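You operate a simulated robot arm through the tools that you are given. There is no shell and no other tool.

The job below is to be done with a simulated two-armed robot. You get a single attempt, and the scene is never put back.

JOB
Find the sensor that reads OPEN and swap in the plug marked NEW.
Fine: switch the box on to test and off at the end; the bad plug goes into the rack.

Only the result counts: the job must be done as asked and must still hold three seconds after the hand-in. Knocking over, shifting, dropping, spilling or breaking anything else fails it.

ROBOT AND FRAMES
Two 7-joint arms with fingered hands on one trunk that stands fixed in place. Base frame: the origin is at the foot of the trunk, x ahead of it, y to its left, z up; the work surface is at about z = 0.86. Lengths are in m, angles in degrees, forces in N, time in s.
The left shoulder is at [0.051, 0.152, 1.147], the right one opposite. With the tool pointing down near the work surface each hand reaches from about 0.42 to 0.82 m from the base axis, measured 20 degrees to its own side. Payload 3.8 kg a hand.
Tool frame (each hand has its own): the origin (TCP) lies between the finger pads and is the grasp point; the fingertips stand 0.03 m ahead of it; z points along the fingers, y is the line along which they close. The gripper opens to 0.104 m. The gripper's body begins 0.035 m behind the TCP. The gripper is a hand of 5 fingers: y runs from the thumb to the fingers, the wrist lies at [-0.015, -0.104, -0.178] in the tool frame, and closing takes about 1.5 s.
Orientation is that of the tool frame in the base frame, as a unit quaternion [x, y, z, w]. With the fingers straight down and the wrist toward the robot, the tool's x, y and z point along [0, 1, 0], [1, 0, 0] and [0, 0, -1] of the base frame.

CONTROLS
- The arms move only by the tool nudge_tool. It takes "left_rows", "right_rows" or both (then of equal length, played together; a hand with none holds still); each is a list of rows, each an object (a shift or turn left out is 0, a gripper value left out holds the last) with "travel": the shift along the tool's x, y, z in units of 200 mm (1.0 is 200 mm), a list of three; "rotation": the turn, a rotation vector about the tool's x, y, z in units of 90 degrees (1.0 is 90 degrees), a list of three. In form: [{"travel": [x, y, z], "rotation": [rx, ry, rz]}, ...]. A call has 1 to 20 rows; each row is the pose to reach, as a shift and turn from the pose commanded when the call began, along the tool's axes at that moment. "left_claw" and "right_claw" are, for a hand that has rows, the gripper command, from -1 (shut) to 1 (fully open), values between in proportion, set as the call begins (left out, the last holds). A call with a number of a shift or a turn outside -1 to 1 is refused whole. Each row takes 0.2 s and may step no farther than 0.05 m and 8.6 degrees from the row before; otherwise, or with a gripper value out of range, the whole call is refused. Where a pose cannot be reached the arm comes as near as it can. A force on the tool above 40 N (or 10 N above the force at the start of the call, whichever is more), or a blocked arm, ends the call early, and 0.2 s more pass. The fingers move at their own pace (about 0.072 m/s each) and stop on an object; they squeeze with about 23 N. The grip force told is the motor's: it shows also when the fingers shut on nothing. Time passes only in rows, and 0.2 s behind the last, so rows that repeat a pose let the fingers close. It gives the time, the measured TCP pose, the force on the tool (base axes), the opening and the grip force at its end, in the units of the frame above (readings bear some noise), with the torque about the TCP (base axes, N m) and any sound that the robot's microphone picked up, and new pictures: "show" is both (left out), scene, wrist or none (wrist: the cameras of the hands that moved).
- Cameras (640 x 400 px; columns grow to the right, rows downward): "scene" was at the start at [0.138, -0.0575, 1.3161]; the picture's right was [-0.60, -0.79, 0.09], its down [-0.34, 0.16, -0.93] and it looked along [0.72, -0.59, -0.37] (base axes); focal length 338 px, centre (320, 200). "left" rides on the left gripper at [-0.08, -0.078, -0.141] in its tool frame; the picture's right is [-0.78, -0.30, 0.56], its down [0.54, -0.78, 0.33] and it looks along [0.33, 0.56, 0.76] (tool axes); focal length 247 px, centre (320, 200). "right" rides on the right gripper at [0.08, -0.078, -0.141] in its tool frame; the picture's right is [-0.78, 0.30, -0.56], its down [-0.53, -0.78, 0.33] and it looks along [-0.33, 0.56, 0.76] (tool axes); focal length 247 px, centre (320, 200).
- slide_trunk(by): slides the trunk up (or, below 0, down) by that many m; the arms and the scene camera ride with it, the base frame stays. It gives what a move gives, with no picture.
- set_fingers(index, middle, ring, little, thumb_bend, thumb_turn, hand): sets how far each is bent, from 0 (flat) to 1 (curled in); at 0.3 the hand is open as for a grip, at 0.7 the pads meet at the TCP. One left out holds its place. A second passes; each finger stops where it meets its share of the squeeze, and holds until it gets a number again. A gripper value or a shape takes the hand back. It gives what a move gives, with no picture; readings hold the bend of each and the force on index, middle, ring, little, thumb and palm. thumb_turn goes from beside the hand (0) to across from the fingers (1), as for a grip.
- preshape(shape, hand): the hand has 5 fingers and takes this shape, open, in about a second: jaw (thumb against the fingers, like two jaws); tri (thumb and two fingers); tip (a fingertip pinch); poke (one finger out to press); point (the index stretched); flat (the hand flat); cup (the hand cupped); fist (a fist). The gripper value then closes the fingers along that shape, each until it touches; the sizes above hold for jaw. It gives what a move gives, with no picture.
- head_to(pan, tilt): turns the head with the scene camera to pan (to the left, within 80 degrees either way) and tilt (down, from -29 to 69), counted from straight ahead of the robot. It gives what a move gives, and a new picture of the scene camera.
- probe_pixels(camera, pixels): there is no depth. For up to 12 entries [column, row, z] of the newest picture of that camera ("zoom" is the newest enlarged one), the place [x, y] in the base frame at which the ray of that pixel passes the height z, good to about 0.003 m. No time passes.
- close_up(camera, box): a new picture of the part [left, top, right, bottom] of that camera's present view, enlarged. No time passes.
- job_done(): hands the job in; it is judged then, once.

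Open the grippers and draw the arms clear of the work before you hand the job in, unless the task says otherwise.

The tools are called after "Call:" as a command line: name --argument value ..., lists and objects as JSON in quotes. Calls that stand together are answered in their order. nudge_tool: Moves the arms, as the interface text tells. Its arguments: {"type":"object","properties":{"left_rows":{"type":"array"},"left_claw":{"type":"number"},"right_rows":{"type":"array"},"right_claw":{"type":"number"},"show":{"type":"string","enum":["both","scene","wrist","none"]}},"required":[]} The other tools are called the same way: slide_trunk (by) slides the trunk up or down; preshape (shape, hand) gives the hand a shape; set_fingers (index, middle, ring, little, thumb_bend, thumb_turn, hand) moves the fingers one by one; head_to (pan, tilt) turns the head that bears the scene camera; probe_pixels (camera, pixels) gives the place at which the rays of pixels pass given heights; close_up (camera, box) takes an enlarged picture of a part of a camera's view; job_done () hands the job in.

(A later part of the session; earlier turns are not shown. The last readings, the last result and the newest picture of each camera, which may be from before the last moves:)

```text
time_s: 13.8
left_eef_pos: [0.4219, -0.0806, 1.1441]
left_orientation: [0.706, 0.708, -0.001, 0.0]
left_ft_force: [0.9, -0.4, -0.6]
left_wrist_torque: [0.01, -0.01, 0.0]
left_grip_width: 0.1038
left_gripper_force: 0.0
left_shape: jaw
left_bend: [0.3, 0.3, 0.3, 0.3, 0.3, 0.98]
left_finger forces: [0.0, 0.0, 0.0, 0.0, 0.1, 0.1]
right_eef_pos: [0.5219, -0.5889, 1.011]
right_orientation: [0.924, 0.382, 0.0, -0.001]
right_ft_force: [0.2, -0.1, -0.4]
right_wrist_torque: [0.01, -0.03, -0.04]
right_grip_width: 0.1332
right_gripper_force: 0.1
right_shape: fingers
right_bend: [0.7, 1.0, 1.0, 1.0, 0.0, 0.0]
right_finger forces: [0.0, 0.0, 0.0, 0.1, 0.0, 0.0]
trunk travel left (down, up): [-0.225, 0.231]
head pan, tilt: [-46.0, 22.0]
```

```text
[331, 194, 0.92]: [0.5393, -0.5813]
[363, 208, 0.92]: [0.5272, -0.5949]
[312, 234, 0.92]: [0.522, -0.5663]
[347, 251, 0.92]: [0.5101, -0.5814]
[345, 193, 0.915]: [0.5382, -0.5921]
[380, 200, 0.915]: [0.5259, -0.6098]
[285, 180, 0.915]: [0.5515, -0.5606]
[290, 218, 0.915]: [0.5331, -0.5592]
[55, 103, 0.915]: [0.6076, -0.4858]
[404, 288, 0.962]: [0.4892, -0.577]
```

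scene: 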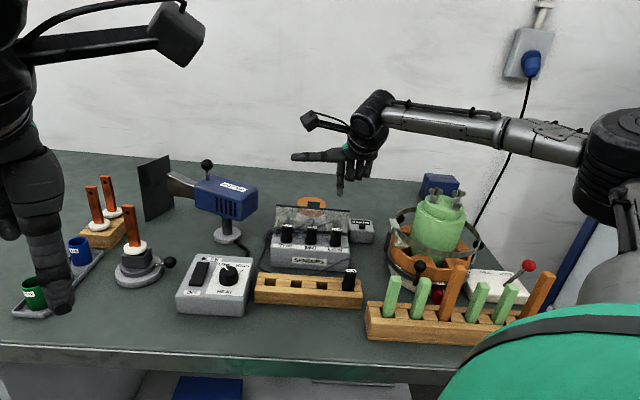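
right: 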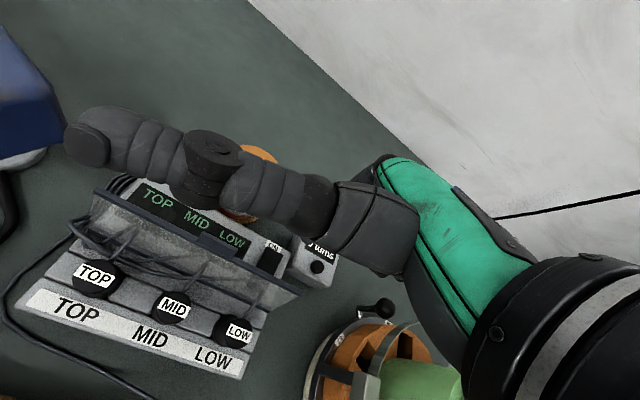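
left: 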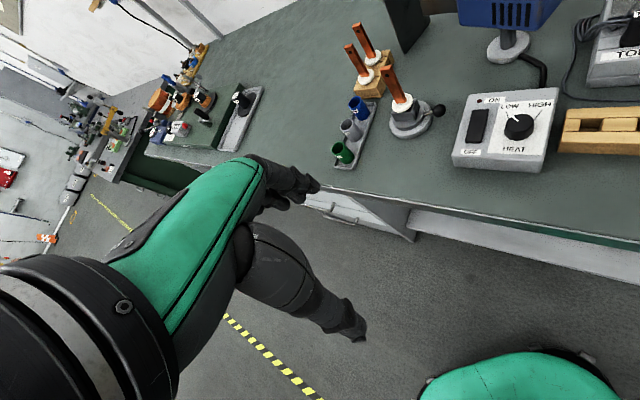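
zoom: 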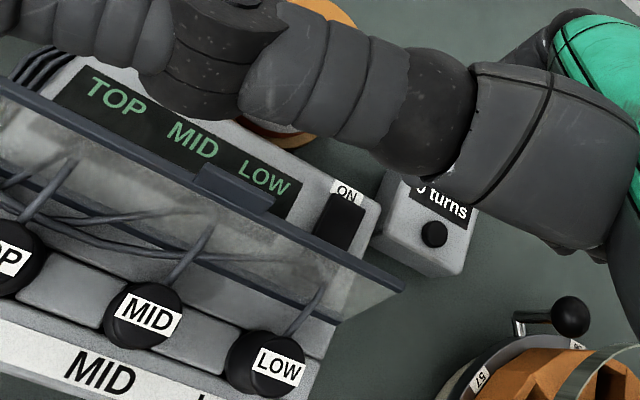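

The tip is over the rocker's ON half. I lower it in small steps and watch force and sound.

Call:
nudge_tool --right_rows '[{"travel": [0.01, 0, 0.1]}, {"travel": [0.01, 0, 0.2]}, {"travel": [0.01, 0, 0.25]}, {"travel": [0.01, 0, 0.275]}, {"travel": [0.01, 0, 0.29]}]' --show "wrist"

Call:
close_up --camera "scene" --box '[260, 170, 380, 260]'

```text
time_s: 15.0
left_eef_pos: [0.4229, -0.0797, 1.1437]
left_orientation: [0.706, 0.708, 0.0, -0.001]
left_ft_force: [0.0, 0.4, 0.7]
left_wrist_torque: [-0.02, 0.0, 0.01]
left_grip_width: 0.1035
left_gripper_force: 0.0
left_shape: jaw
left_bend: [0.3, 0.3, 0.3, 0.3, 0.3, 0.98]
left_finger forces: [0.0, 0.0, 0.0, 0.1, 0.0, 0.0]
right_eef_pos: [0.5239, -0.5872, 0.9521]
right_orientation: [0.924, 0.382, 0.0, 0.001]
right_ft_force: [0.0, -0.9, 0.0]
right_wrist_torque: [0.01, -0.07, -0.01]
right_grip_width: 0.1329
right_gripper_force: 0.0
right_shape: fingers
right_bend: [0.7, 1.0, 1.0, 1.0, 0.0, 0.0]
right_finger forces: [0.0, 0.0, 0.1, 0.1, 0.0, 0.1]
trunk travel left (down, up): [-0.225, 0.231]
head pan, tilt: [-46.0, 22.0]
```

right: 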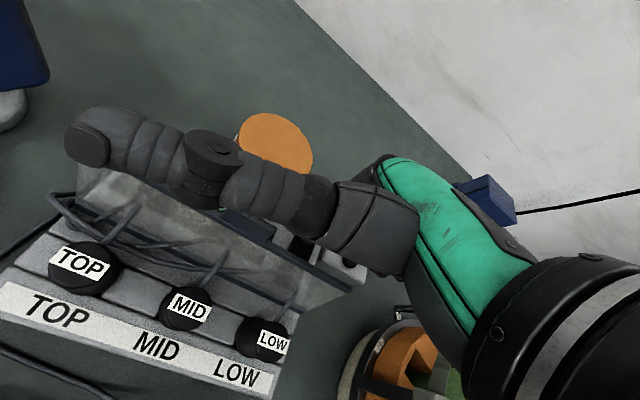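

```text
4.44 times, centred on (320, 215) of scene
```

zoom: 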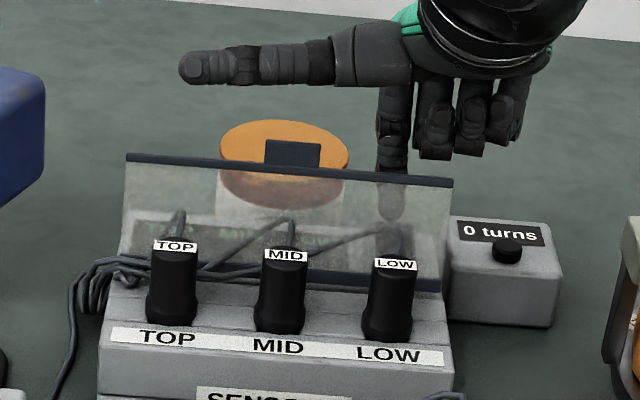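

No contact yet at tip z≈0.922. I continue down a few mm at a time.

Call:
nudge_tool --right_rows '[{"travel": [0, 0, 0.015]}, {"travel": [0, 0, 0.03]}]' --show "none"

```text
time_s: 15.6
left_eef_pos: [0.4226, -0.0796, 1.1439]
left_orientation: [0.707, 0.708, 0.0, 0.0]
left_ft_force: [-0.3, -0.7, 0.0]
left_wrist_torque: [0.02, -0.04, -0.05]
left_grip_width: 0.1035
left_gripper_force: 0.1
left_shape: jaw
left_bend: [0.3, 0.3, 0.3, 0.3, 0.3, 0.98]
left_finger forces: [0.1, 0.0, 0.1, 0.0, 0.0, 0.1]
right_eef_pos: [0.5232, -0.5865, 0.9466]
right_orientation: [0.924, 0.382, 0.001, 0.0]
right_ft_force: [0.3, 0.0, 0.5]
right_wrist_torque: [-0.02, -0.01, 0.0]
right_grip_width: 0.133
right_gripper_force: 0.7
right_shape: fingers
right_bend: [0.7, 1.0, 1.0, 1.0, 0.0, 0.0]
right_finger forces: [0.4, 0.0, 0.0, 0.0, 0.0, 0.1]
trunk travel left (down, up): [-0.225, 0.231]
head pan, tilt: [-46.0, 22.0]
```

The index reads a slight force (0.4), so contact begins at tip z≈0.917. I press a few mm more.

Call:
nudge_tool --right_rows '[{"travel": [0, 0, 0.015]}, {"travel": [0, 0, 0.025]}]' --show "none"

```text
time_s: 16.2
left_eef_pos: [0.422, -0.0788, 1.145]
left_orientation: [0.707, 0.707, -0.001, 0.002]
left_ft_force: [-0.7, -0.5, 0.0]
left_wrist_torque: [0.04, 0.01, 0.02]
left_grip_width: 0.1036
left_gripper_force: 0.1
left_shape: jaw
left_bend: [0.3, 0.3, 0.3, 0.3, 0.3, 0.98]
left_finger forces: [0.0, 0.0, 0.0, 0.0, 0.0, 0.0]
right_eef_pos: [0.5231, -0.5868, 0.9463]
right_orientation: [0.924, 0.381, 0.003, 0.002]
right_ft_force: [1.7, -5.2, 17.3]
right_wrist_torque: [-0.11, -0.28, -0.07]
right_grip_width: 0.133
right_gripper_force: 8.3
right_shape: fingers
right_bend: [0.69, 1.0, 1.0, 1.0, 0.0, 0.0]
right_finger forces: [17.8, 0.0, 0.0, 0.0, 0.1, 0.0]
trunk travel left (down, up): [-0.225, 0.231]
head pan, tilt: [-46.0, 22.0]
```

17.8 N on the index with no more travel. I lift up and look at the display to see whether it switched.

Call:
nudge_tool --right_rows '[{"travel": [0, 0, -0.1]}, {"travel": [0, 0, -0.3]}, {"travel": [0, 0, -0.5]}, {"travel": [-0.1, 0.05, -0.7]}, {"travel": [-0.17, 0.1, -0.9]}]' --show "both"

Call:
close_up --camera "right" --box '[60, 130, 340, 330]'

```text
time_s: 17.4
left_eef_pos: [0.4233, -0.0791, 1.1436]
left_orientation: [0.707, 0.708, 0.0, -0.001]
left_ft_force: [-0.6, 0.3, 0.3]
left_wrist_torque: [0.01, 0.03, -0.01]
left_grip_width: 0.1039
left_gripper_force: 0.0
left_shape: jaw
left_bend: [0.3, 0.3, 0.3, 0.3, 0.3, 0.98]
left_finger forces: [0.1, 0.0, 0.1, 0.0, 0.0, 0.0]
right_eef_pos: [0.5109, -0.6242, 1.122]
right_orientation: [0.924, 0.382, 0.001, 0.0]
right_ft_force: [0.1, -0.2, 0.4]
right_wrist_torque: [0.0, 0.01, 0.04]
right_grip_width: 0.1327
right_gripper_force: 0.1
right_shape: fingers
right_bend: [0.7, 1.0, 1.0, 1.0, 0.0, 0.0]
right_finger forces: [0.1, 0.0, 0.0, 0.0, 0.1, 0.0]
trunk travel left (down, up): [-0.225, 0.231]
head pan, tilt: [-46.0, 22.0]
```

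scene: 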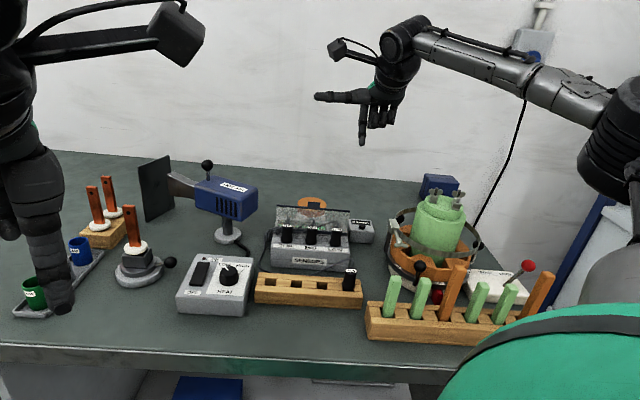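
right: 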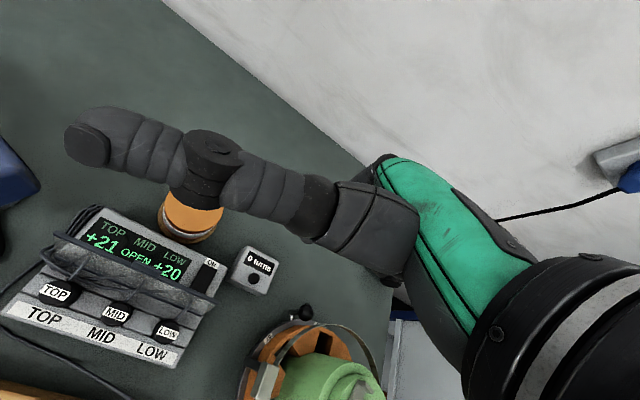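

```text
2.00 times, centred on (200, 230) of right
```

zoom: 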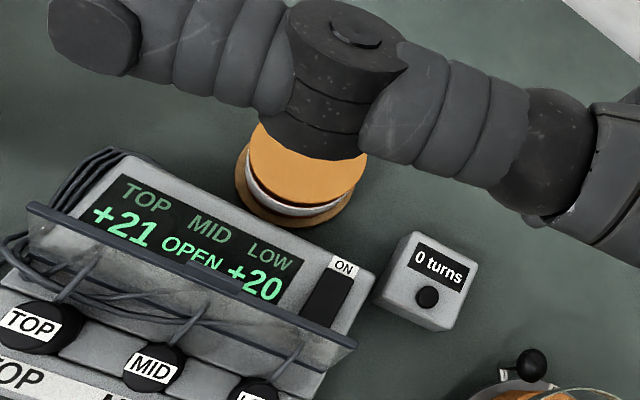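

The box is on and reads TOP +21, MID OPEN, LOW +20, so MID is the bad one. Next I take the "tri" shape and look at the finger geometry for pulling the MID plug.

Call:
preshape --hand "right" --shape "tri"

Call:
nudge_tool --right_rows '[{"travel": [0, -0.2, 0]}, {"travel": [0, -0.4, 0]}, {"travel": [0, -0.5, 0]}, {"travel": [0, -0.5, 0]}, {"travel": [0, -0.5, 0]}]' --right_claw -0.3 --show "both"

```text
time_s: 18.3
left_eef_pos: [0.4238, -0.08, 1.145]
left_orientation: [0.706, 0.708, -0.001, 0.0]
left_ft_force: [0.2, -0.5, 0.3]
left_wrist_torque: [0.01, -0.02, -0.01]
left_grip_width: 0.1037
left_gripper_force: 0.0
left_shape: jaw
left_bend: [0.3, 0.3, 0.3, 0.3, 0.3, 0.98]
left_finger forces: [0.0, 0.0, 0.0, 0.1, 0.0, 0.1]
right_eef_pos: [0.5138, -0.6247, 1.1217]
right_orientation: [0.924, 0.382, 0.0, 0.0]
right_ft_force: [0.7, 0.8, 0.2]
right_wrist_torque: [-0.01, -0.01, 0.03]
right_grip_width: 0.1039
right_gripper_force: 0.0
right_shape: tri
right_bend: [0.3, 0.3, 0.99, 0.99, 0.3, 0.97]
right_finger forces: [0.0, 0.0, 0.0, 0.0, 0.0, 0.0]
trunk travel left (down, up): [-0.225, 0.231]
head pan, tilt: [-46.0, 22.0]
```

```text
time_s: 19.5
left_eef_pos: [0.4235, -0.08, 1.1439]
left_orientation: [0.706, 0.708, 0.0, 0.0]
left_ft_force: [-0.1, 0.7, -1.0]
left_wrist_torque: [-0.03, 0.01, -0.02]
left_grip_width: 0.1038
left_gripper_force: 0.0
left_shape: jaw
left_bend: [0.3, 0.3, 0.3, 0.3, 0.3, 0.98]
left_finger forces: [0.0, 0.0, 0.0, 0.2, 0.0, 0.0]
right_eef_pos: [0.4419, -0.554, 1.1226]
right_orientation: [0.924, 0.382, 0.001, 0.0]
right_ft_force: [-0.2, -0.4, -0.1]
right_wrist_torque: [0.03, 0.0, -0.03]
right_grip_width: 0.0369
right_gripper_force: 0.1
right_shape: tri
right_bend: [0.74, 0.51, 0.99, 0.99, 0.73, 1.0]
right_finger forces: [0.0, 0.0, 0.0, 0.0, 0.0, 0.0]
trunk travel left (down, up): [-0.225, 0.231]
head pan, tilt: [-46.0, 22.0]
```

scene: 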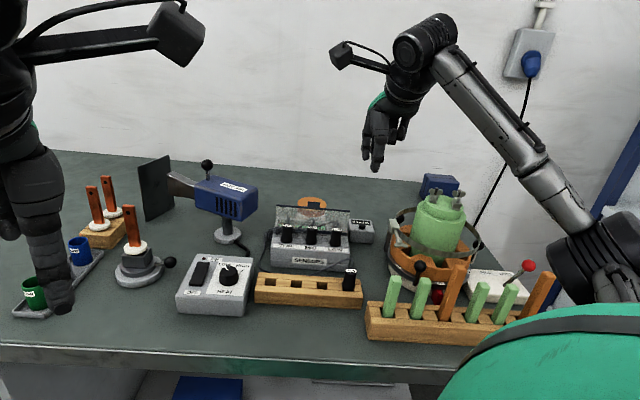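
right: 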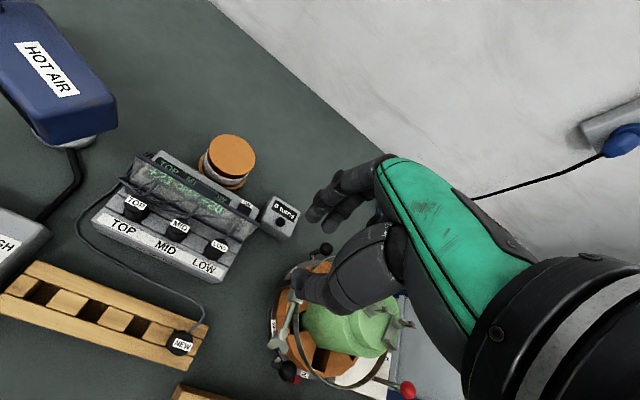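

The tri shape gives odd bends (index 0.74, middle 0.51, thumb 0.73). I look at the fingers closely in both views.

Call:
close_up --camera "right" --box '[270, 140, 430, 320]'

Call:
close_up --camera "scene" --box '[340, 90, 440, 180]'

```text
2.22 times, centred on (350, 230) of right
```

zoom: 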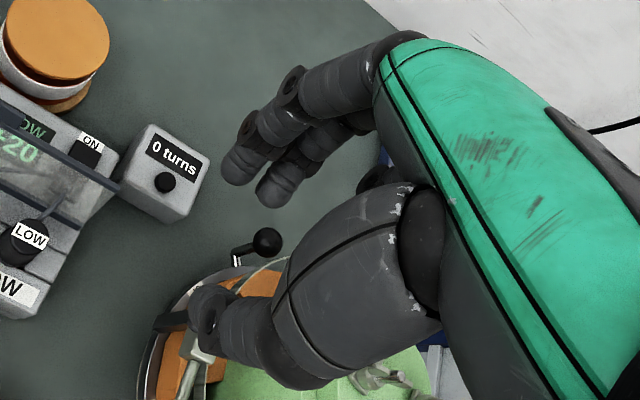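

```text
4.44 times, centred on (390, 135) of scene
```

zoom: 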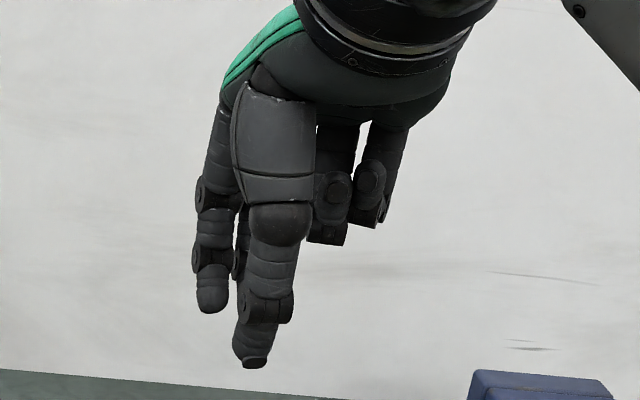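

I triangulate the index tip and thumb tip from both views.

Call:
probe_pixels --camera "zoom" --pixels '[[213, 308, 1.08], [213, 308, 1.09], [213, 308, 1.1], [213, 308, 1.11], [253, 362, 1.08], [253, 362, 1.09], [253, 362, 1.1], [253, 362, 1.11]]'

Call:
probe_pixels --camera "right" --pixels '[[311, 219, 1.09], [311, 219, 1.1], [311, 219, 1.11], [326, 226, 1.09], [326, 226, 1.1], [296, 289, 1.09], [296, 289, 1.1]]'

```text
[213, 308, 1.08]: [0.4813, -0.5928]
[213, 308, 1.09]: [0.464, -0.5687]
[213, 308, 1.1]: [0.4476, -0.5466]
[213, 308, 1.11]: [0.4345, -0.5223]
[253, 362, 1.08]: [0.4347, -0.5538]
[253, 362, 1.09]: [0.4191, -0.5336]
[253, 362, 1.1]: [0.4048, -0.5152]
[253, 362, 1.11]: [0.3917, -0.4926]
```

```text
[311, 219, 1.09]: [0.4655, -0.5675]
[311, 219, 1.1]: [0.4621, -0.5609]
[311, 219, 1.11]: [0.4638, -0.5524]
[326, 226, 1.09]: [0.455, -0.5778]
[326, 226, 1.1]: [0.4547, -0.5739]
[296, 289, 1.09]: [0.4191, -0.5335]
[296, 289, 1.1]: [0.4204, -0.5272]
```

I also triangulate the index's last joint to know its slope, since the lid is close behind the plugs.

Call:
probe_pixels --camera "zoom" --pixels '[[215, 256, 1.1], [215, 256, 1.11], [215, 256, 1.12], [218, 195, 1.12], [218, 195, 1.13], [218, 195, 1.14]]'

Call:
probe_pixels --camera "right" --pixels '[[321, 202, 1.1], [321, 202, 1.11], [321, 202, 1.12], [340, 183, 1.12], [340, 183, 1.13], [340, 183, 1.14]]'

```text
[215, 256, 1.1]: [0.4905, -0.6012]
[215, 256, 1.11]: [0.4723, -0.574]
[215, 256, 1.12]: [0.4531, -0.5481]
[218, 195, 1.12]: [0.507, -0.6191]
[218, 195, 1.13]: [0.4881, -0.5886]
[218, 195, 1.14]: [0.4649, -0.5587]
```

```text
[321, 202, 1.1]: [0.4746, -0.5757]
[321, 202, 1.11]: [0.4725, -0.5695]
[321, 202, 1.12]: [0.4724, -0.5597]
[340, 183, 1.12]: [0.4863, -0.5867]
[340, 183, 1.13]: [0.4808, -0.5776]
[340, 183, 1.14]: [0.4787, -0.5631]
```

The fingers slope outward about 25–33° and the lid stands only ~2.5 cm behind the plugs, so I plan a single-finger pinch with the hand turned 45° so the finger comes down in the free corner. I look at the "tip" shape first.

Call:
preshape --hand "right" --shape "tip"

Call:
nudge_tool --right_rows '[{"travel": [0, 0, 0]}, {"travel": [0, 0, 0]}, {"travel": [0, 0, 0]}, {"travel": [0, 0, 0]}, {"travel": [0, 0, 0]}, {"travel": [0, 0, 0]}]' --right_claw -0.3 --show "none"

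Call:
close_up --camera "right" --box '[270, 140, 430, 320]'

Call:
close_up --camera "scene" --box '[340, 90, 440, 180]'

```text
time_s: 20.4
left_eef_pos: [0.4232, -0.0804, 1.1439]
left_orientation: [0.706, 0.708, 0.0, 0.0]
left_ft_force: [0.1, -0.2, 0.1]
left_wrist_torque: [0.0, -0.03, 0.03]
left_grip_width: 0.1038
left_gripper_force: 0.0
left_shape: jaw
left_bend: [0.3, 0.3, 0.3, 0.3, 0.3, 0.98]
left_finger forces: [0.1, 0.0, 0.1, 0.1, 0.0, 0.1]
right_eef_pos: [0.442, -0.554, 1.1222]
right_orientation: [0.924, 0.382, 0.0, 0.0]
right_ft_force: [-0.2, 0.1, -0.3]
right_wrist_torque: [0.02, 0.04, 0.02]
right_grip_width: 0.1033
right_gripper_force: 0.0
right_shape: tip
right_bend: [0.3, 0.98, 0.99, 0.99, 0.3, 0.98]
right_finger forces: [0.0, 0.1, 0.1, 0.0, 0.0, 0.1]
trunk travel left (down, up): [-0.225, 0.231]
head pan, tilt: [-46.0, 22.0]
```

```text
time_s: 21.8
left_eef_pos: [0.4229, -0.0801, 1.1436]
left_orientation: [0.706, 0.708, 0.001, -0.001]
left_ft_force: [0.7, -0.1, 0.9]
left_wrist_torque: [0.0, 0.02, -0.01]
left_grip_width: 0.1036
left_gripper_force: 0.0
left_shape: jaw
left_bend: [0.3, 0.3, 0.3, 0.3, 0.3, 0.98]
left_finger forces: [0.0, 0.0, 0.0, 0.0, 0.1, 0.0]
right_eef_pos: [0.4413, -0.555, 1.1217]
right_orientation: [0.924, 0.382, 0.0, 0.0]
right_ft_force: [-0.4, -0.4, -0.5]
right_wrist_torque: [0.01, 0.01, -0.03]
right_grip_width: 0.0373
right_gripper_force: 0.0
right_shape: tip
right_bend: [0.73, 0.98, 0.99, 0.99, 0.73, 1.0]
right_finger forces: [0.1, 0.0, 0.1, 0.0, 0.0, 0.0]
trunk travel left (down, up): [-0.225, 0.231]
head pan, tilt: [-46.0, 22.0]
```

```text
2.22 times, centred on (350, 230) of right
```

zoom: 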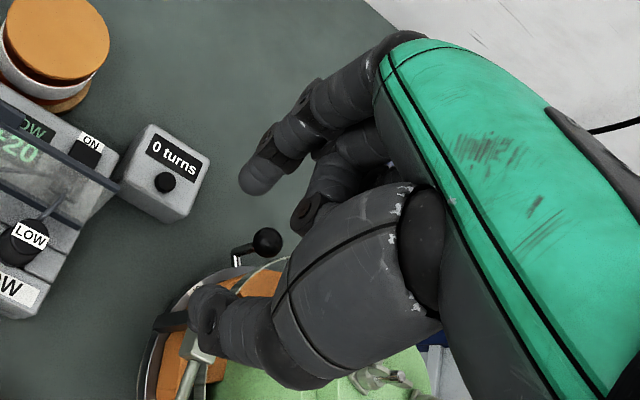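

```text
4.44 times, centred on (390, 135) of scene
```

zoom: 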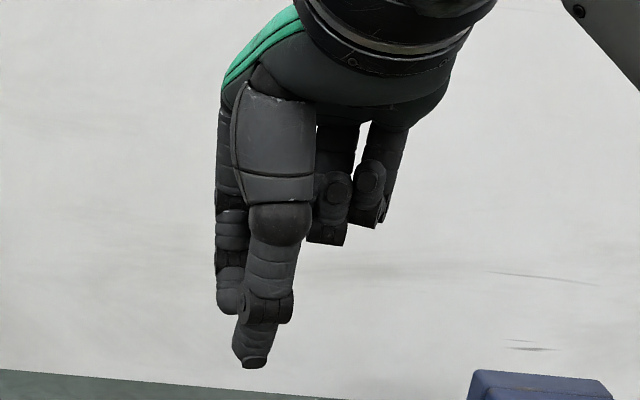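

The tip shape aligns index and thumb nicely. I check how low the curled fingers hang, since they would pass above the lid.

Call:
probe_pixels --camera "zoom" --pixels '[[325, 244, 1.12], [325, 244, 1.13], [325, 244, 1.14], [325, 244, 1.15], [230, 312, 1.08], [230, 312, 1.09], [230, 312, 1.1], [253, 362, 1.09]]'

Call:
probe_pixels --camera "right" --pixels '[[320, 224, 1.08], [320, 224, 1.09], [320, 224, 1.1], [343, 237, 1.12], [343, 237, 1.13], [343, 237, 1.14]]'

```text
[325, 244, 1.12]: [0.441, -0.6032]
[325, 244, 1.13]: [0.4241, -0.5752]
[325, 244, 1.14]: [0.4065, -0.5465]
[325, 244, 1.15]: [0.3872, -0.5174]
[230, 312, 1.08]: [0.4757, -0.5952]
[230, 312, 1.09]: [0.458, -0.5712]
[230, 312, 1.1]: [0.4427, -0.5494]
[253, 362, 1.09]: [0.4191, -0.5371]
```

```text
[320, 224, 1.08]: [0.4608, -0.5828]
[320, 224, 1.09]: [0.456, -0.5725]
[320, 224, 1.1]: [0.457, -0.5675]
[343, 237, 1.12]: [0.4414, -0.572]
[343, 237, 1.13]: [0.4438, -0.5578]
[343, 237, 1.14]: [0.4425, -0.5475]
```

Turning the hand the other way (tool y toward base -y) would keep curled fingers in front of the plugs, away from the lid, with the index coming down in the back-right corner. I test that orientation high above MID, with fingertips at about z 1.03.

Call:
nudge_tool --right_rows '[{"travel": [0.08, 0.01, 0], "rotation": [0, 0, 0.083]}, {"travel": [0.16, 0.02, 0], "rotation": [0, 0, 0.167]}, {"travel": [0.25, 0.03, 0.05], "rotation": [0, 0, 0.25]}, {"travel": [0.33, 0.035, 0.1], "rotation": [0, 0, 0.333]}, {"travel": [0.41, 0.04, 0.2], "rotation": [0, 0, 0.417]}, {"travel": [0.495, 0.05, 0.3], "rotation": [0, 0, 0.5]}]' --right_claw -0.3 --show "both"

```text
time_s: 23.2
left_eef_pos: [0.4251, -0.0797, 1.1439]
left_orientation: [0.706, 0.708, -0.001, 0.0]
left_ft_force: [0.0, 0.2, 0.6]
left_wrist_torque: [-0.04, 0.02, -0.01]
left_grip_width: 0.1035
left_gripper_force: 0.0
left_shape: jaw
left_bend: [0.3, 0.3, 0.3, 0.3, 0.3, 0.98]
left_finger forces: [0.1, 0.1, 0.0, 0.0, 0.1, 0.0]
right_eef_pos: [0.5211, -0.4917, 1.0612]
right_orientation: [1.0, -0.001, 0.0, -0.001]
right_ft_force: [0.3, -0.1, 0.0]
right_wrist_torque: [-0.01, 0.0, 0.02]
right_grip_width: 0.0371
right_gripper_force: 0.1
right_shape: tip
right_bend: [0.73, 0.98, 0.99, 0.99, 0.73, 1.0]
right_finger forces: [0.0, 0.1, 0.1, 0.0, 0.0, 0.0]
trunk travel left (down, up): [-0.225, 0.231]
head pan, tilt: [-46.0, 22.0]
```

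scene: 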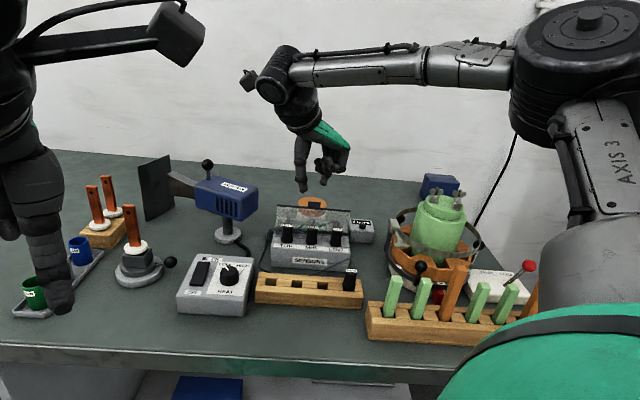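
right: 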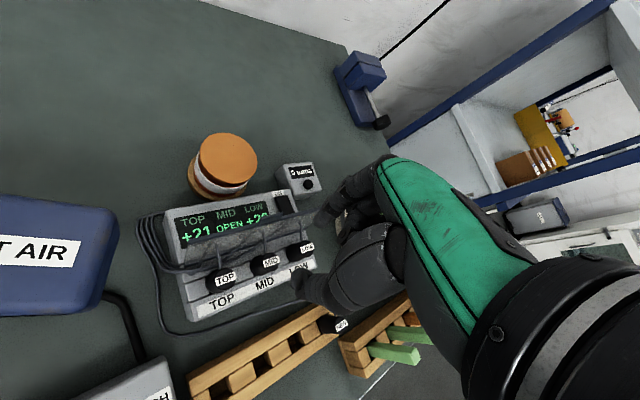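

The orientation is reachable. I zoom both cameras to measure the MID plug's place, height and diameter.

Call:
close_up --camera "right" --box '[170, 180, 350, 330]'

Call:
close_up --camera "scene" --box '[250, 170, 370, 310]'

```text
2.67 times, centred on (260, 255) of right
```

zoom: 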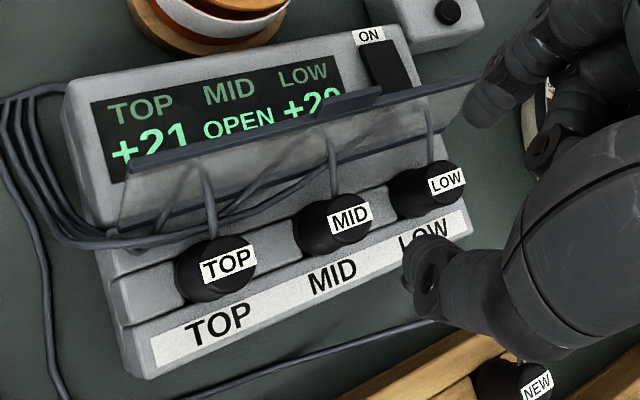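

```text
2.86 times, centred on (310, 240) of scene
```

zoom: 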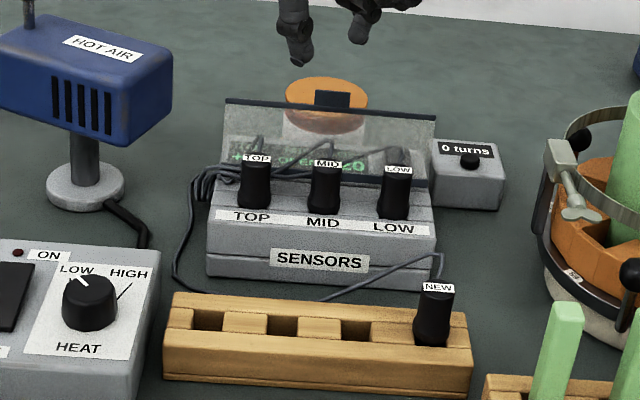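

I triangulate label centres (flat on the cap tops): scene zoom MID (327,163), NEW (438,287), and right-view equivalents.

Call:
probe_pixels --camera "zoom" --pixels '[[327, 163, 0.93], [327, 163, 0.94], [327, 163, 0.95], [327, 163, 0.96], [438, 287, 0.91], [438, 287, 0.92], [438, 287, 0.93], [438, 287, 0.94], [257, 158, 0.94], [257, 158, 0.95], [398, 170, 0.94], [398, 170, 0.95]]'

Call:
probe_pixels --camera "right" --pixels '[[271.2, 261.3, 0.93], [271.2, 261.3, 0.94], [271.2, 261.3, 0.95], [271.2, 261.3, 0.96], [341.5, 324.7, 0.92], [341.5, 324.7, 0.94], [225.2, 279.5, 0.94], [225.2, 279.5, 0.95], [306.7, 249, 0.94], [306.7, 249, 0.95], [254.5, 265.5, 0.91], [254.5, 265.5, 0.92]]'

```text
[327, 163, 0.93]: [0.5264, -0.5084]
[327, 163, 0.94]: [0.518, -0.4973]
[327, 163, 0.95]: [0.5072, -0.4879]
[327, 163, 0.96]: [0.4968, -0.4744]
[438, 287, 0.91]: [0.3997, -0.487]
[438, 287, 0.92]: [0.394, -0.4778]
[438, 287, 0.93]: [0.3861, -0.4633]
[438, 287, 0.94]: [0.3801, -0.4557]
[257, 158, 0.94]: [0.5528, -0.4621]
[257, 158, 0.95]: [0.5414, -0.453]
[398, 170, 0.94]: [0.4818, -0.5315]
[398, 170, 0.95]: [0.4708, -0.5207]
```

```text
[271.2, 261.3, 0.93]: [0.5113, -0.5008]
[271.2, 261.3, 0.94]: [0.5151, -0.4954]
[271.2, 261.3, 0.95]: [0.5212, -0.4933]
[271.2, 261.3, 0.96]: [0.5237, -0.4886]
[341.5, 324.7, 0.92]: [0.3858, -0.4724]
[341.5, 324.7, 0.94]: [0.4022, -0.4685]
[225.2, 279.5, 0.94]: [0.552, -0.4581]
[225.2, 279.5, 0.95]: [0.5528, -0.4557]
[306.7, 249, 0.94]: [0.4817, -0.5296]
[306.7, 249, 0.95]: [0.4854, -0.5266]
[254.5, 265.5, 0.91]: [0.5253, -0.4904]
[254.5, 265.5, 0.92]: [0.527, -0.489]
```

MID's cap centre is about (0.517,-0.495), top z≈0.941; NEW's is (0.390,-0.4725), top z≈0.924. I turn 15° more so the index comes down midway between lid and LOW plug, narrow the opening to about 3 cm, and go to 6 cm above.

Call:
nudge_tool --right_rows '[{"travel": [-0.005, 0.015, 0.07], "rotation": [0, 0, 0.083]}, {"travel": [-0.01, 0.03, 0.15], "rotation": [0, 0, 0.167]}, {"travel": [-0.01, 0.03, 0.15], "rotation": [0, 0, 0.167]}]' --right_claw -0.38 --show "both"

Call:
close_up --camera "right" --box '[170, 160, 390, 330]'

Call:
close_up --camera "scene" --box '[260, 160, 370, 270]'

```text
time_s: 24.0
left_eef_pos: [0.4235, -0.0792, 1.1432]
left_orientation: [0.706, 0.708, 0.0, 0.0]
left_ft_force: [-0.5, 0.4, -0.1]
left_wrist_torque: [0.01, -0.01, 0.03]
left_grip_width: 0.1036
left_gripper_force: 0.0
left_shape: jaw
left_bend: [0.3, 0.3, 0.3, 0.3, 0.3, 0.98]
left_finger forces: [0.0, 0.0, 0.0, 0.0, 0.1, 0.0]
right_eef_pos: [0.5175, -0.498, 1.032]
right_orientation: [0.991, -0.133, 0.002, -0.001]
right_ft_force: [0.1, 0.4, -0.3]
right_wrist_torque: [0.04, 0.01, -0.06]
right_grip_width: 0.033
right_gripper_force: 0.1
right_shape: tip
right_bend: [0.73, 0.98, 0.99, 0.99, 0.74, 1.0]
right_finger forces: [0.1, 0.0, 0.1, 0.0, 0.0, 0.1]
trunk travel left (down, up): [-0.225, 0.231]
head pan, tilt: [-46.0, 22.0]
```

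scene: 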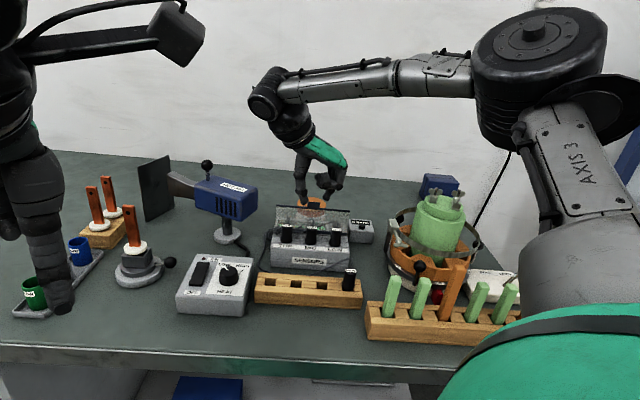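
right: 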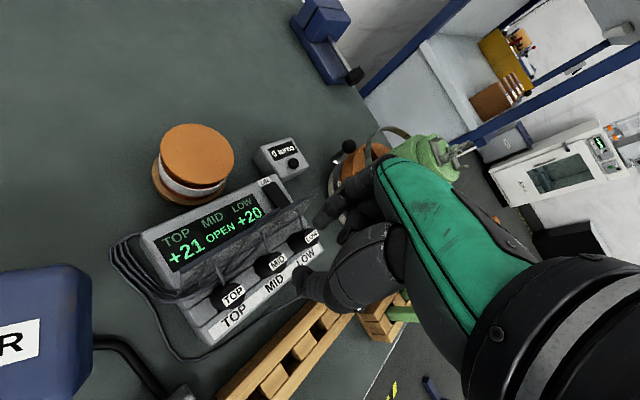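

```text
2.35 times, centred on (280, 245) of right
```

zoom: 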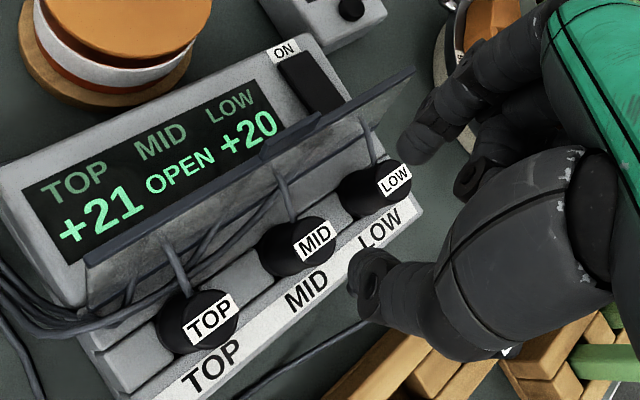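

```text
3.64 times, centred on (315, 215) of scene
```

zoom: 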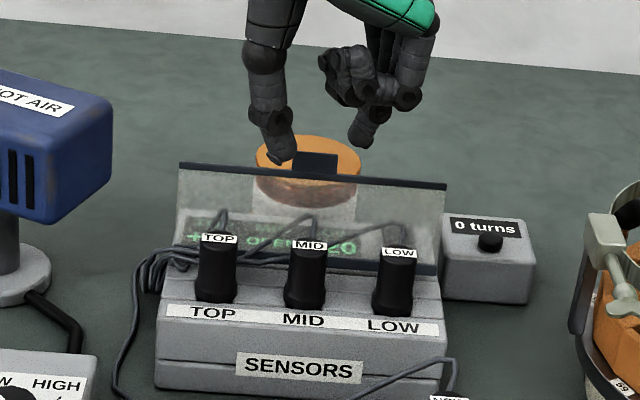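

I verify the tips' positions with the probe in the scene zoom (index (360,147), thumb (285,160)) at tip height ~1.0.

Call:
probe_pixels --camera "zoom" --pixels '[[360, 147, 1.0], [360, 147, 1.005], [285, 160, 1.0], [285, 160, 1.005], [308, 245, 0.941]]'

Call:
probe_pixels --camera "right" --pixels '[[318, 228, 1.0], [297, 279, 1.0], [278, 263, 0.941]]'

```text
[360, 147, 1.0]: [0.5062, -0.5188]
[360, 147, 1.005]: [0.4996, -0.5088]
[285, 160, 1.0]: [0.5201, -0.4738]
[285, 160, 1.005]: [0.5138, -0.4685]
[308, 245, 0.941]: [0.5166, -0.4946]
```

```text
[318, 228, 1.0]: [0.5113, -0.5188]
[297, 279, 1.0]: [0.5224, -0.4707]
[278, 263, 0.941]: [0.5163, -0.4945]
```

Pinch centre (0.515,-0.4955) sits over the plug (0.5165,-0.4945). I lower to 1.5 cm above grip height, then check.

Call:
nudge_tool --right_rows '[{"travel": [0.006, -0.007, 0.1]}, {"travel": [0.006, -0.007, 0.2]}, {"travel": [0.006, -0.007, 0.26]}, {"travel": [0.006, -0.007, 0.28]}]' --show "none"

Call:
close_up --camera "scene" --box '[270, 180, 360, 250]'

Call:
close_up --camera "right" --box '[190, 170, 370, 310]'

```text
time_s: 25.0
left_eef_pos: [0.4241, -0.0784, 1.1437]
left_orientation: [0.706, 0.708, 0.0, -0.001]
left_ft_force: [0.1, -0.5, -0.1]
left_wrist_torque: [0.02, 0.01, -0.01]
left_grip_width: 0.1037
left_gripper_force: 0.0
left_shape: jaw
left_bend: [0.3, 0.3, 0.3, 0.3, 0.3, 0.98]
left_finger forces: [0.0, 0.0, 0.1, 0.0, 0.0, 0.0]
right_eef_pos: [0.5179, -0.4962, 0.9771]
right_orientation: [0.991, -0.132, 0.0, 0.001]
right_ft_force: [1.1, 0.2, -0.6]
right_wrist_torque: [-0.01, -0.02, -0.04]
right_grip_width: 0.033
right_gripper_force: 0.0
right_shape: tip
right_bend: [0.73, 0.98, 0.99, 0.99, 0.74, 1.0]
right_finger forces: [0.1, 0.0, 0.0, 0.0, 0.0, 0.1]
trunk travel left (down, up): [-0.225, 0.231]
head pan, tilt: [-46.0, 22.0]
```

```text
5.71 times, centred on (315, 215) of scene
```

zoom: 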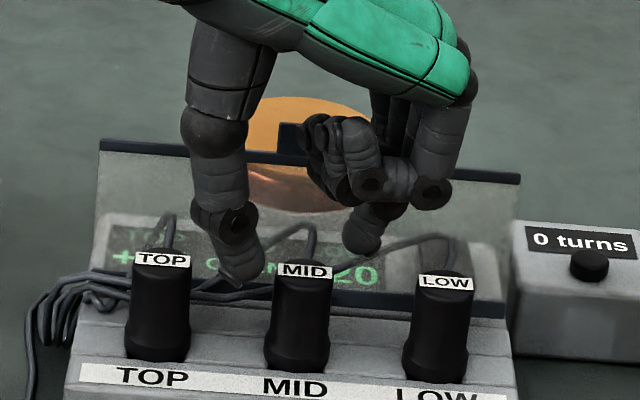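

```text
2.86 times, centred on (280, 240) of right
```

zoom: 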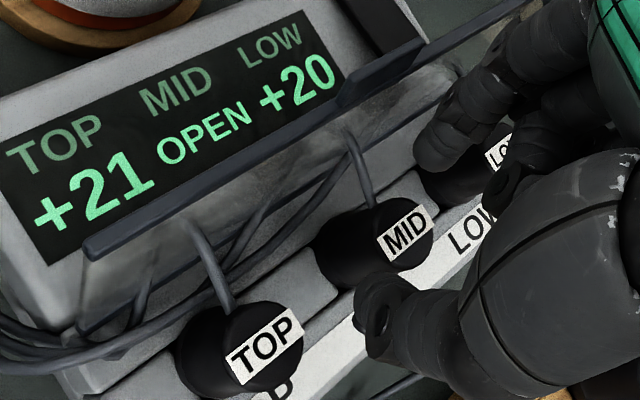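

Thumb and index straddle the MID cap with room around. I descend 18 mm more.

Call:
nudge_tool --right_rows '[{"travel": [0, 0, 0.03]}, {"travel": [0, 0, 0.06]}, {"travel": [0, 0, 0.09]}]' --show "none"

Call:
close_up --camera "scene" --box '[270, 180, 360, 250]'

Call:
close_up --camera "right" --box '[190, 170, 370, 310]'

```text
time_s: 25.8
left_eef_pos: [0.4228, -0.0786, 1.1437]
left_orientation: [0.707, 0.708, -0.001, 0.0]
left_ft_force: [0.8, -0.1, -0.6]
left_wrist_torque: [-0.02, -0.02, 0.02]
left_grip_width: 0.1036
left_gripper_force: 0.0
left_shape: jaw
left_bend: [0.3, 0.3, 0.3, 0.3, 0.3, 0.98]
left_finger forces: [0.0, 0.1, 0.0, 0.0, 0.1, 0.0]
right_eef_pos: [0.5192, -0.4965, 0.9584]
right_orientation: [0.991, -0.132, 0.0, -0.001]
right_ft_force: [0.1, 0.8, -0.1]
right_wrist_torque: [0.01, 0.01, 0.0]
right_grip_width: 0.0329
right_gripper_force: 0.0
right_shape: tip
right_bend: [0.73, 0.98, 0.99, 0.99, 0.74, 1.0]
right_finger forces: [0.0, 0.1, 0.0, 0.0, 0.0, 0.0]
trunk travel left (down, up): [-0.225, 0.231]
head pan, tilt: [-46.0, 22.0]
```

```text
5.71 times, centred on (315, 215) of scene
```

zoom: 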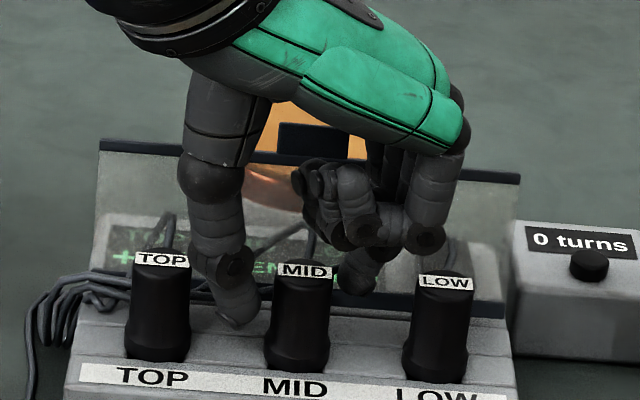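

```text
2.86 times, centred on (280, 240) of right
```

zoom: 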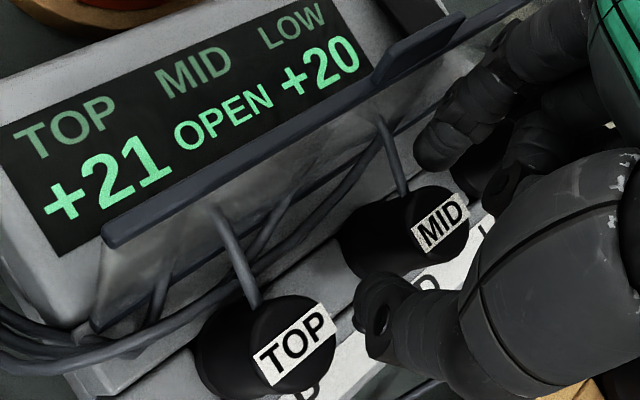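

Thumb tip is at front-left and index at back-right of MID. I close the pinch.

Call:
nudge_tool --right_rows '[{"travel": [0, 0, 0]}, {"travel": [0, 0, 0]}, {"travel": [0, 0, 0]}, {"travel": [0, 0, 0]}, {"travel": [0, 0, 0]}]' --right_claw -1 --show "none"

Call:
close_up --camera "scene" --box '[270, 180, 360, 250]'

Call:
close_up --camera "right" --box '[190, 170, 370, 310]'

```text
time_s: 27.0
left_eef_pos: [0.4242, -0.0796, 1.1431]
left_orientation: [0.707, 0.708, 0.0, 0.0]
left_ft_force: [0.6, -0.5, -0.3]
left_wrist_torque: [-0.03, 0.03, -0.02]
left_grip_width: 0.1037
left_gripper_force: 0.0
left_shape: jaw
left_bend: [0.3, 0.3, 0.3, 0.3, 0.3, 0.98]
left_finger forces: [0.0, 0.0, 0.0, 0.0, 0.1, 0.0]
right_eef_pos: [0.5195, -0.4962, 0.9578]
right_orientation: [0.991, -0.131, 0.0, -0.001]
right_ft_force: [-0.1, 0.2, -0.1]
right_wrist_torque: [-0.01, 0.06, 0.03]
right_grip_width: 0.0151
right_gripper_force: 22.9
right_shape: tip
right_bend: [0.72, 1.0, 1.0, 1.0, 0.74, 1.0]
right_finger forces: [19.5, 0.0, 0.0, 0.0, 19.2, 0.0]
trunk travel left (down, up): [-0.225, 0.231]
head pan, tilt: [-46.0, 22.0]
```

```text
5.71 times, centred on (315, 215) of scene
```

zoom: 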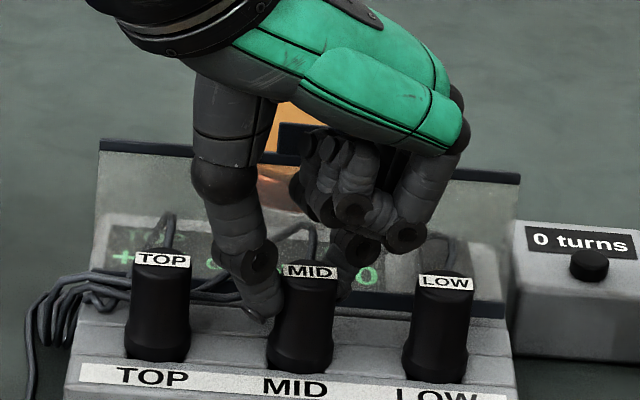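

```text
2.86 times, centred on (280, 240) of right
```

zoom: 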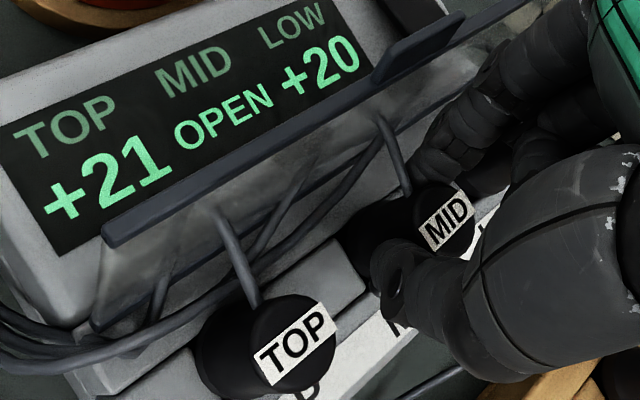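

Both finger and thumb hold with ~19 N. I pull straight up slowly, 1 cm first.

Call:
nudge_tool --right_rows '[{"travel": [0, 0, -0.015]}, {"travel": [0, 0, -0.03]}, {"travel": [0, 0, -0.045]}, {"travel": [0, 0, -0.06]}]' --show "none"

Call:
close_up --camera "scene" --box '[270, 180, 360, 250]'

```text
time_s: 28.0
left_eef_pos: [0.4233, -0.079, 1.1445]
left_orientation: [0.707, 0.708, 0.0, 0.0]
left_ft_force: [0.3, 0.0, -0.1]
left_wrist_torque: [0.02, 0.01, 0.01]
left_grip_width: 0.1035
left_gripper_force: 0.0
left_shape: jaw
left_bend: [0.3, 0.3, 0.3, 0.3, 0.3, 0.98]
left_finger forces: [0.0, 0.0, 0.1, 0.0, 0.0, 0.0]
right_eef_pos: [0.5186, -0.4968, 0.9704]
right_orientation: [0.991, -0.132, 0.0, 0.0]
right_ft_force: [0.1, 0.0, 0.3]
right_wrist_torque: [-0.07, 0.03, -0.01]
right_grip_width: 0.0151
right_gripper_force: 22.7
right_shape: tip
right_bend: [0.72, 1.0, 1.0, 1.0, 0.74, 1.0]
right_finger forces: [19.6, 0.1, 0.1, 0.1, 19.1, 0.1]
trunk travel left (down, up): [-0.225, 0.231]
head pan, tilt: [-46.0, 22.0]
```

```text
5.71 times, centred on (315, 215) of scene
```

zoom: 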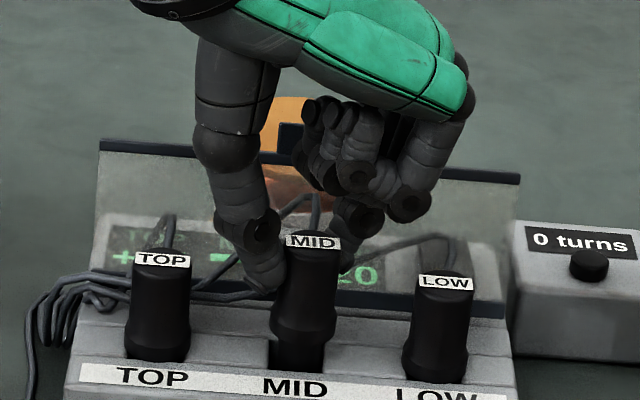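

The plug rises with the hand with no strain. I lift it clear to about 9 cm above.

Call:
nudge_tool --right_rows '[{"travel": [0, 0, -0.06]}, {"travel": [0, 0, -0.12]}, {"travel": [0, 0, -0.2]}, {"travel": [0, 0, -0.3]}, {"travel": [0, 0, -0.4]}]' --show "both"

Call:
close_up --camera "scene" --box '[250, 140, 390, 240]'

Call:
close_up --camera "right" --box '[170, 160, 390, 330]'

```text
time_s: 29.2
left_eef_pos: [0.4235, -0.0797, 1.1429]
left_orientation: [0.707, 0.707, 0.001, 0.0]
left_ft_force: [-0.8, 1.1, -0.4]
left_wrist_torque: [-0.02, 0.01, 0.0]
left_grip_width: 0.1036
left_gripper_force: 0.2
left_shape: jaw
left_bend: [0.3, 0.3, 0.3, 0.3, 0.3, 0.98]
left_finger forces: [0.1, 0.0, 0.0, 0.0, 0.0, 0.1]
right_eef_pos: [0.5204, -0.4966, 1.0507]
right_orientation: [0.991, -0.132, 0.0, 0.001]
right_ft_force: [-0.1, -0.1, -0.7]
right_wrist_torque: [0.01, -0.02, 0.01]
right_grip_width: 0.0154
right_gripper_force: 22.8
right_shape: tip
right_bend: [0.72, 1.0, 1.0, 1.0, 0.74, 1.0]
right_finger forces: [19.5, 0.0, 0.0, 0.0, 19.1, 0.0]
trunk travel left (down, up): [-0.225, 0.231]
head pan, tilt: [-46.0, 22.0]
```

scene: 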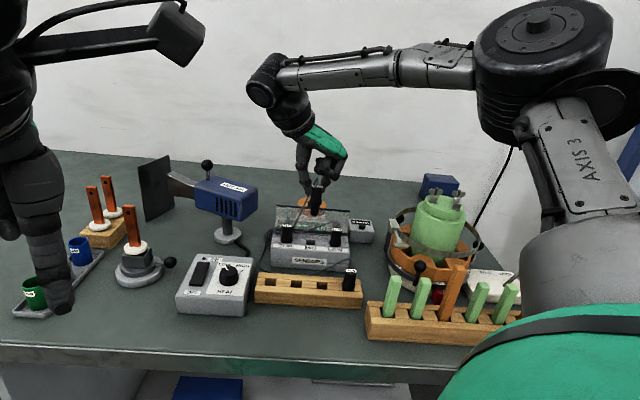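
right: 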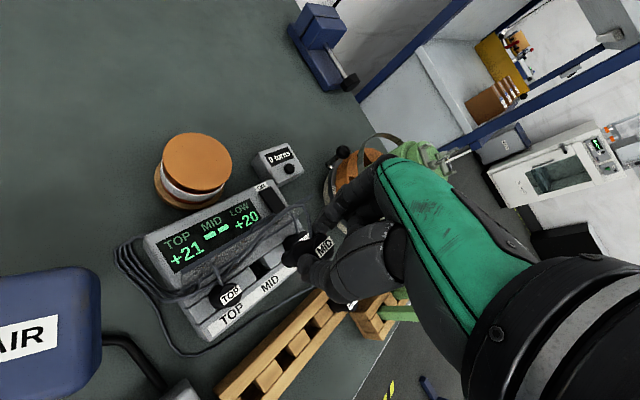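

```text
4.00 times, centred on (320, 190) of scene
```

zoom: 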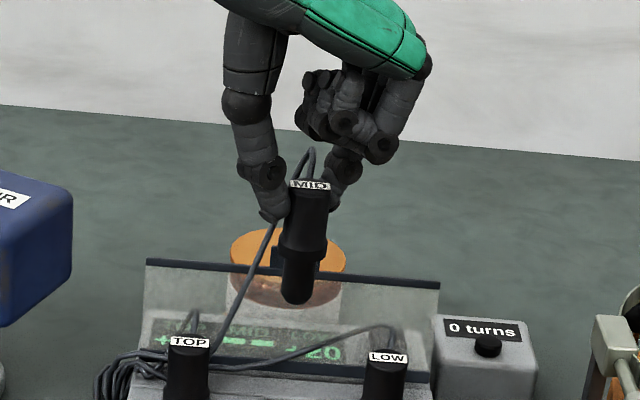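

```text
2.35 times, centred on (280, 245) of right
```

zoom: 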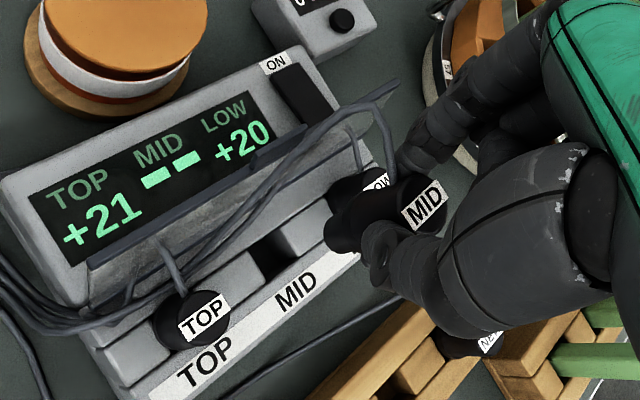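

The MID plug is out (display shows "--" there) and held with a slight tilt. Now I look at the rack's free slots closely.

Call:
close_up --camera "scene" --box '[245, 255, 375, 320]'

Call:
probe_pixels --camera "zoom" --pixels '[[320, 200, 0.885]]'

```text
4.92 times, centred on (310, 288) of scene
```

zoom: 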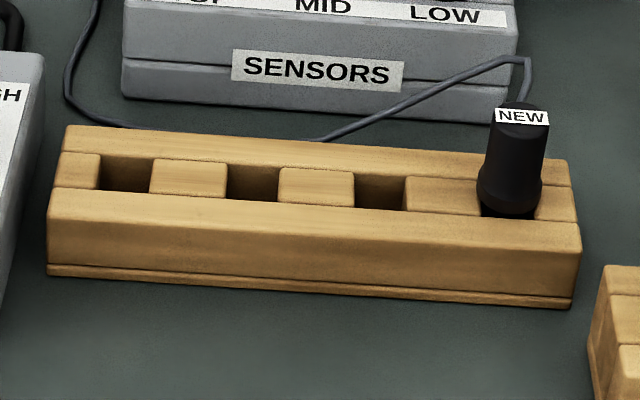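

```text
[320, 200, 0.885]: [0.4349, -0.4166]
```

The free slots' centres at the rack's top are near zoom (125,172), (253,182), (381,191), with NEW's slot at about (508,200). I probe these and the cap label.

Call:
probe_pixels --camera "zoom" --pixels '[[125, 172, 0.887], [253, 182, 0.887], [381, 191, 0.887], [508, 200, 0.887], [522, 116, 0.92], [522, 116, 0.925], [522, 116, 0.93], [48, 272, 0.86], [572, 305, 0.86], [50, 190, 0.887], [580, 220, 0.887], [568, 160, 0.887]]'

Call:
close_up --camera "right" --box '[200, 270, 420, 400]'

```text
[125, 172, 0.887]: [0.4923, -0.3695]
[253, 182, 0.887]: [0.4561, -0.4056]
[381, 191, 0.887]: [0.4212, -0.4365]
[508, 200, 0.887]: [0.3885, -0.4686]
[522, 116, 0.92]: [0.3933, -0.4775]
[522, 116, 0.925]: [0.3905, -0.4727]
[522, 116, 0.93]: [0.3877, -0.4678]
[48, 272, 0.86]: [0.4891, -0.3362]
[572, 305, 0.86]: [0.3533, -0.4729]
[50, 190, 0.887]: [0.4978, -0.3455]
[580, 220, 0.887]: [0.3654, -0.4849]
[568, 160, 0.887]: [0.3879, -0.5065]
```

```text
2.91 times, centred on (310, 335) of right
```

zoom: 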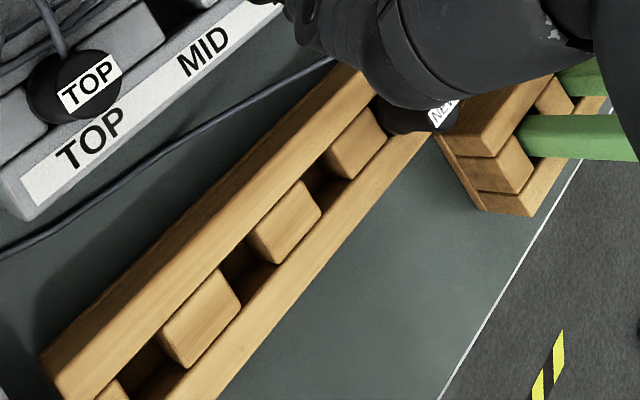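

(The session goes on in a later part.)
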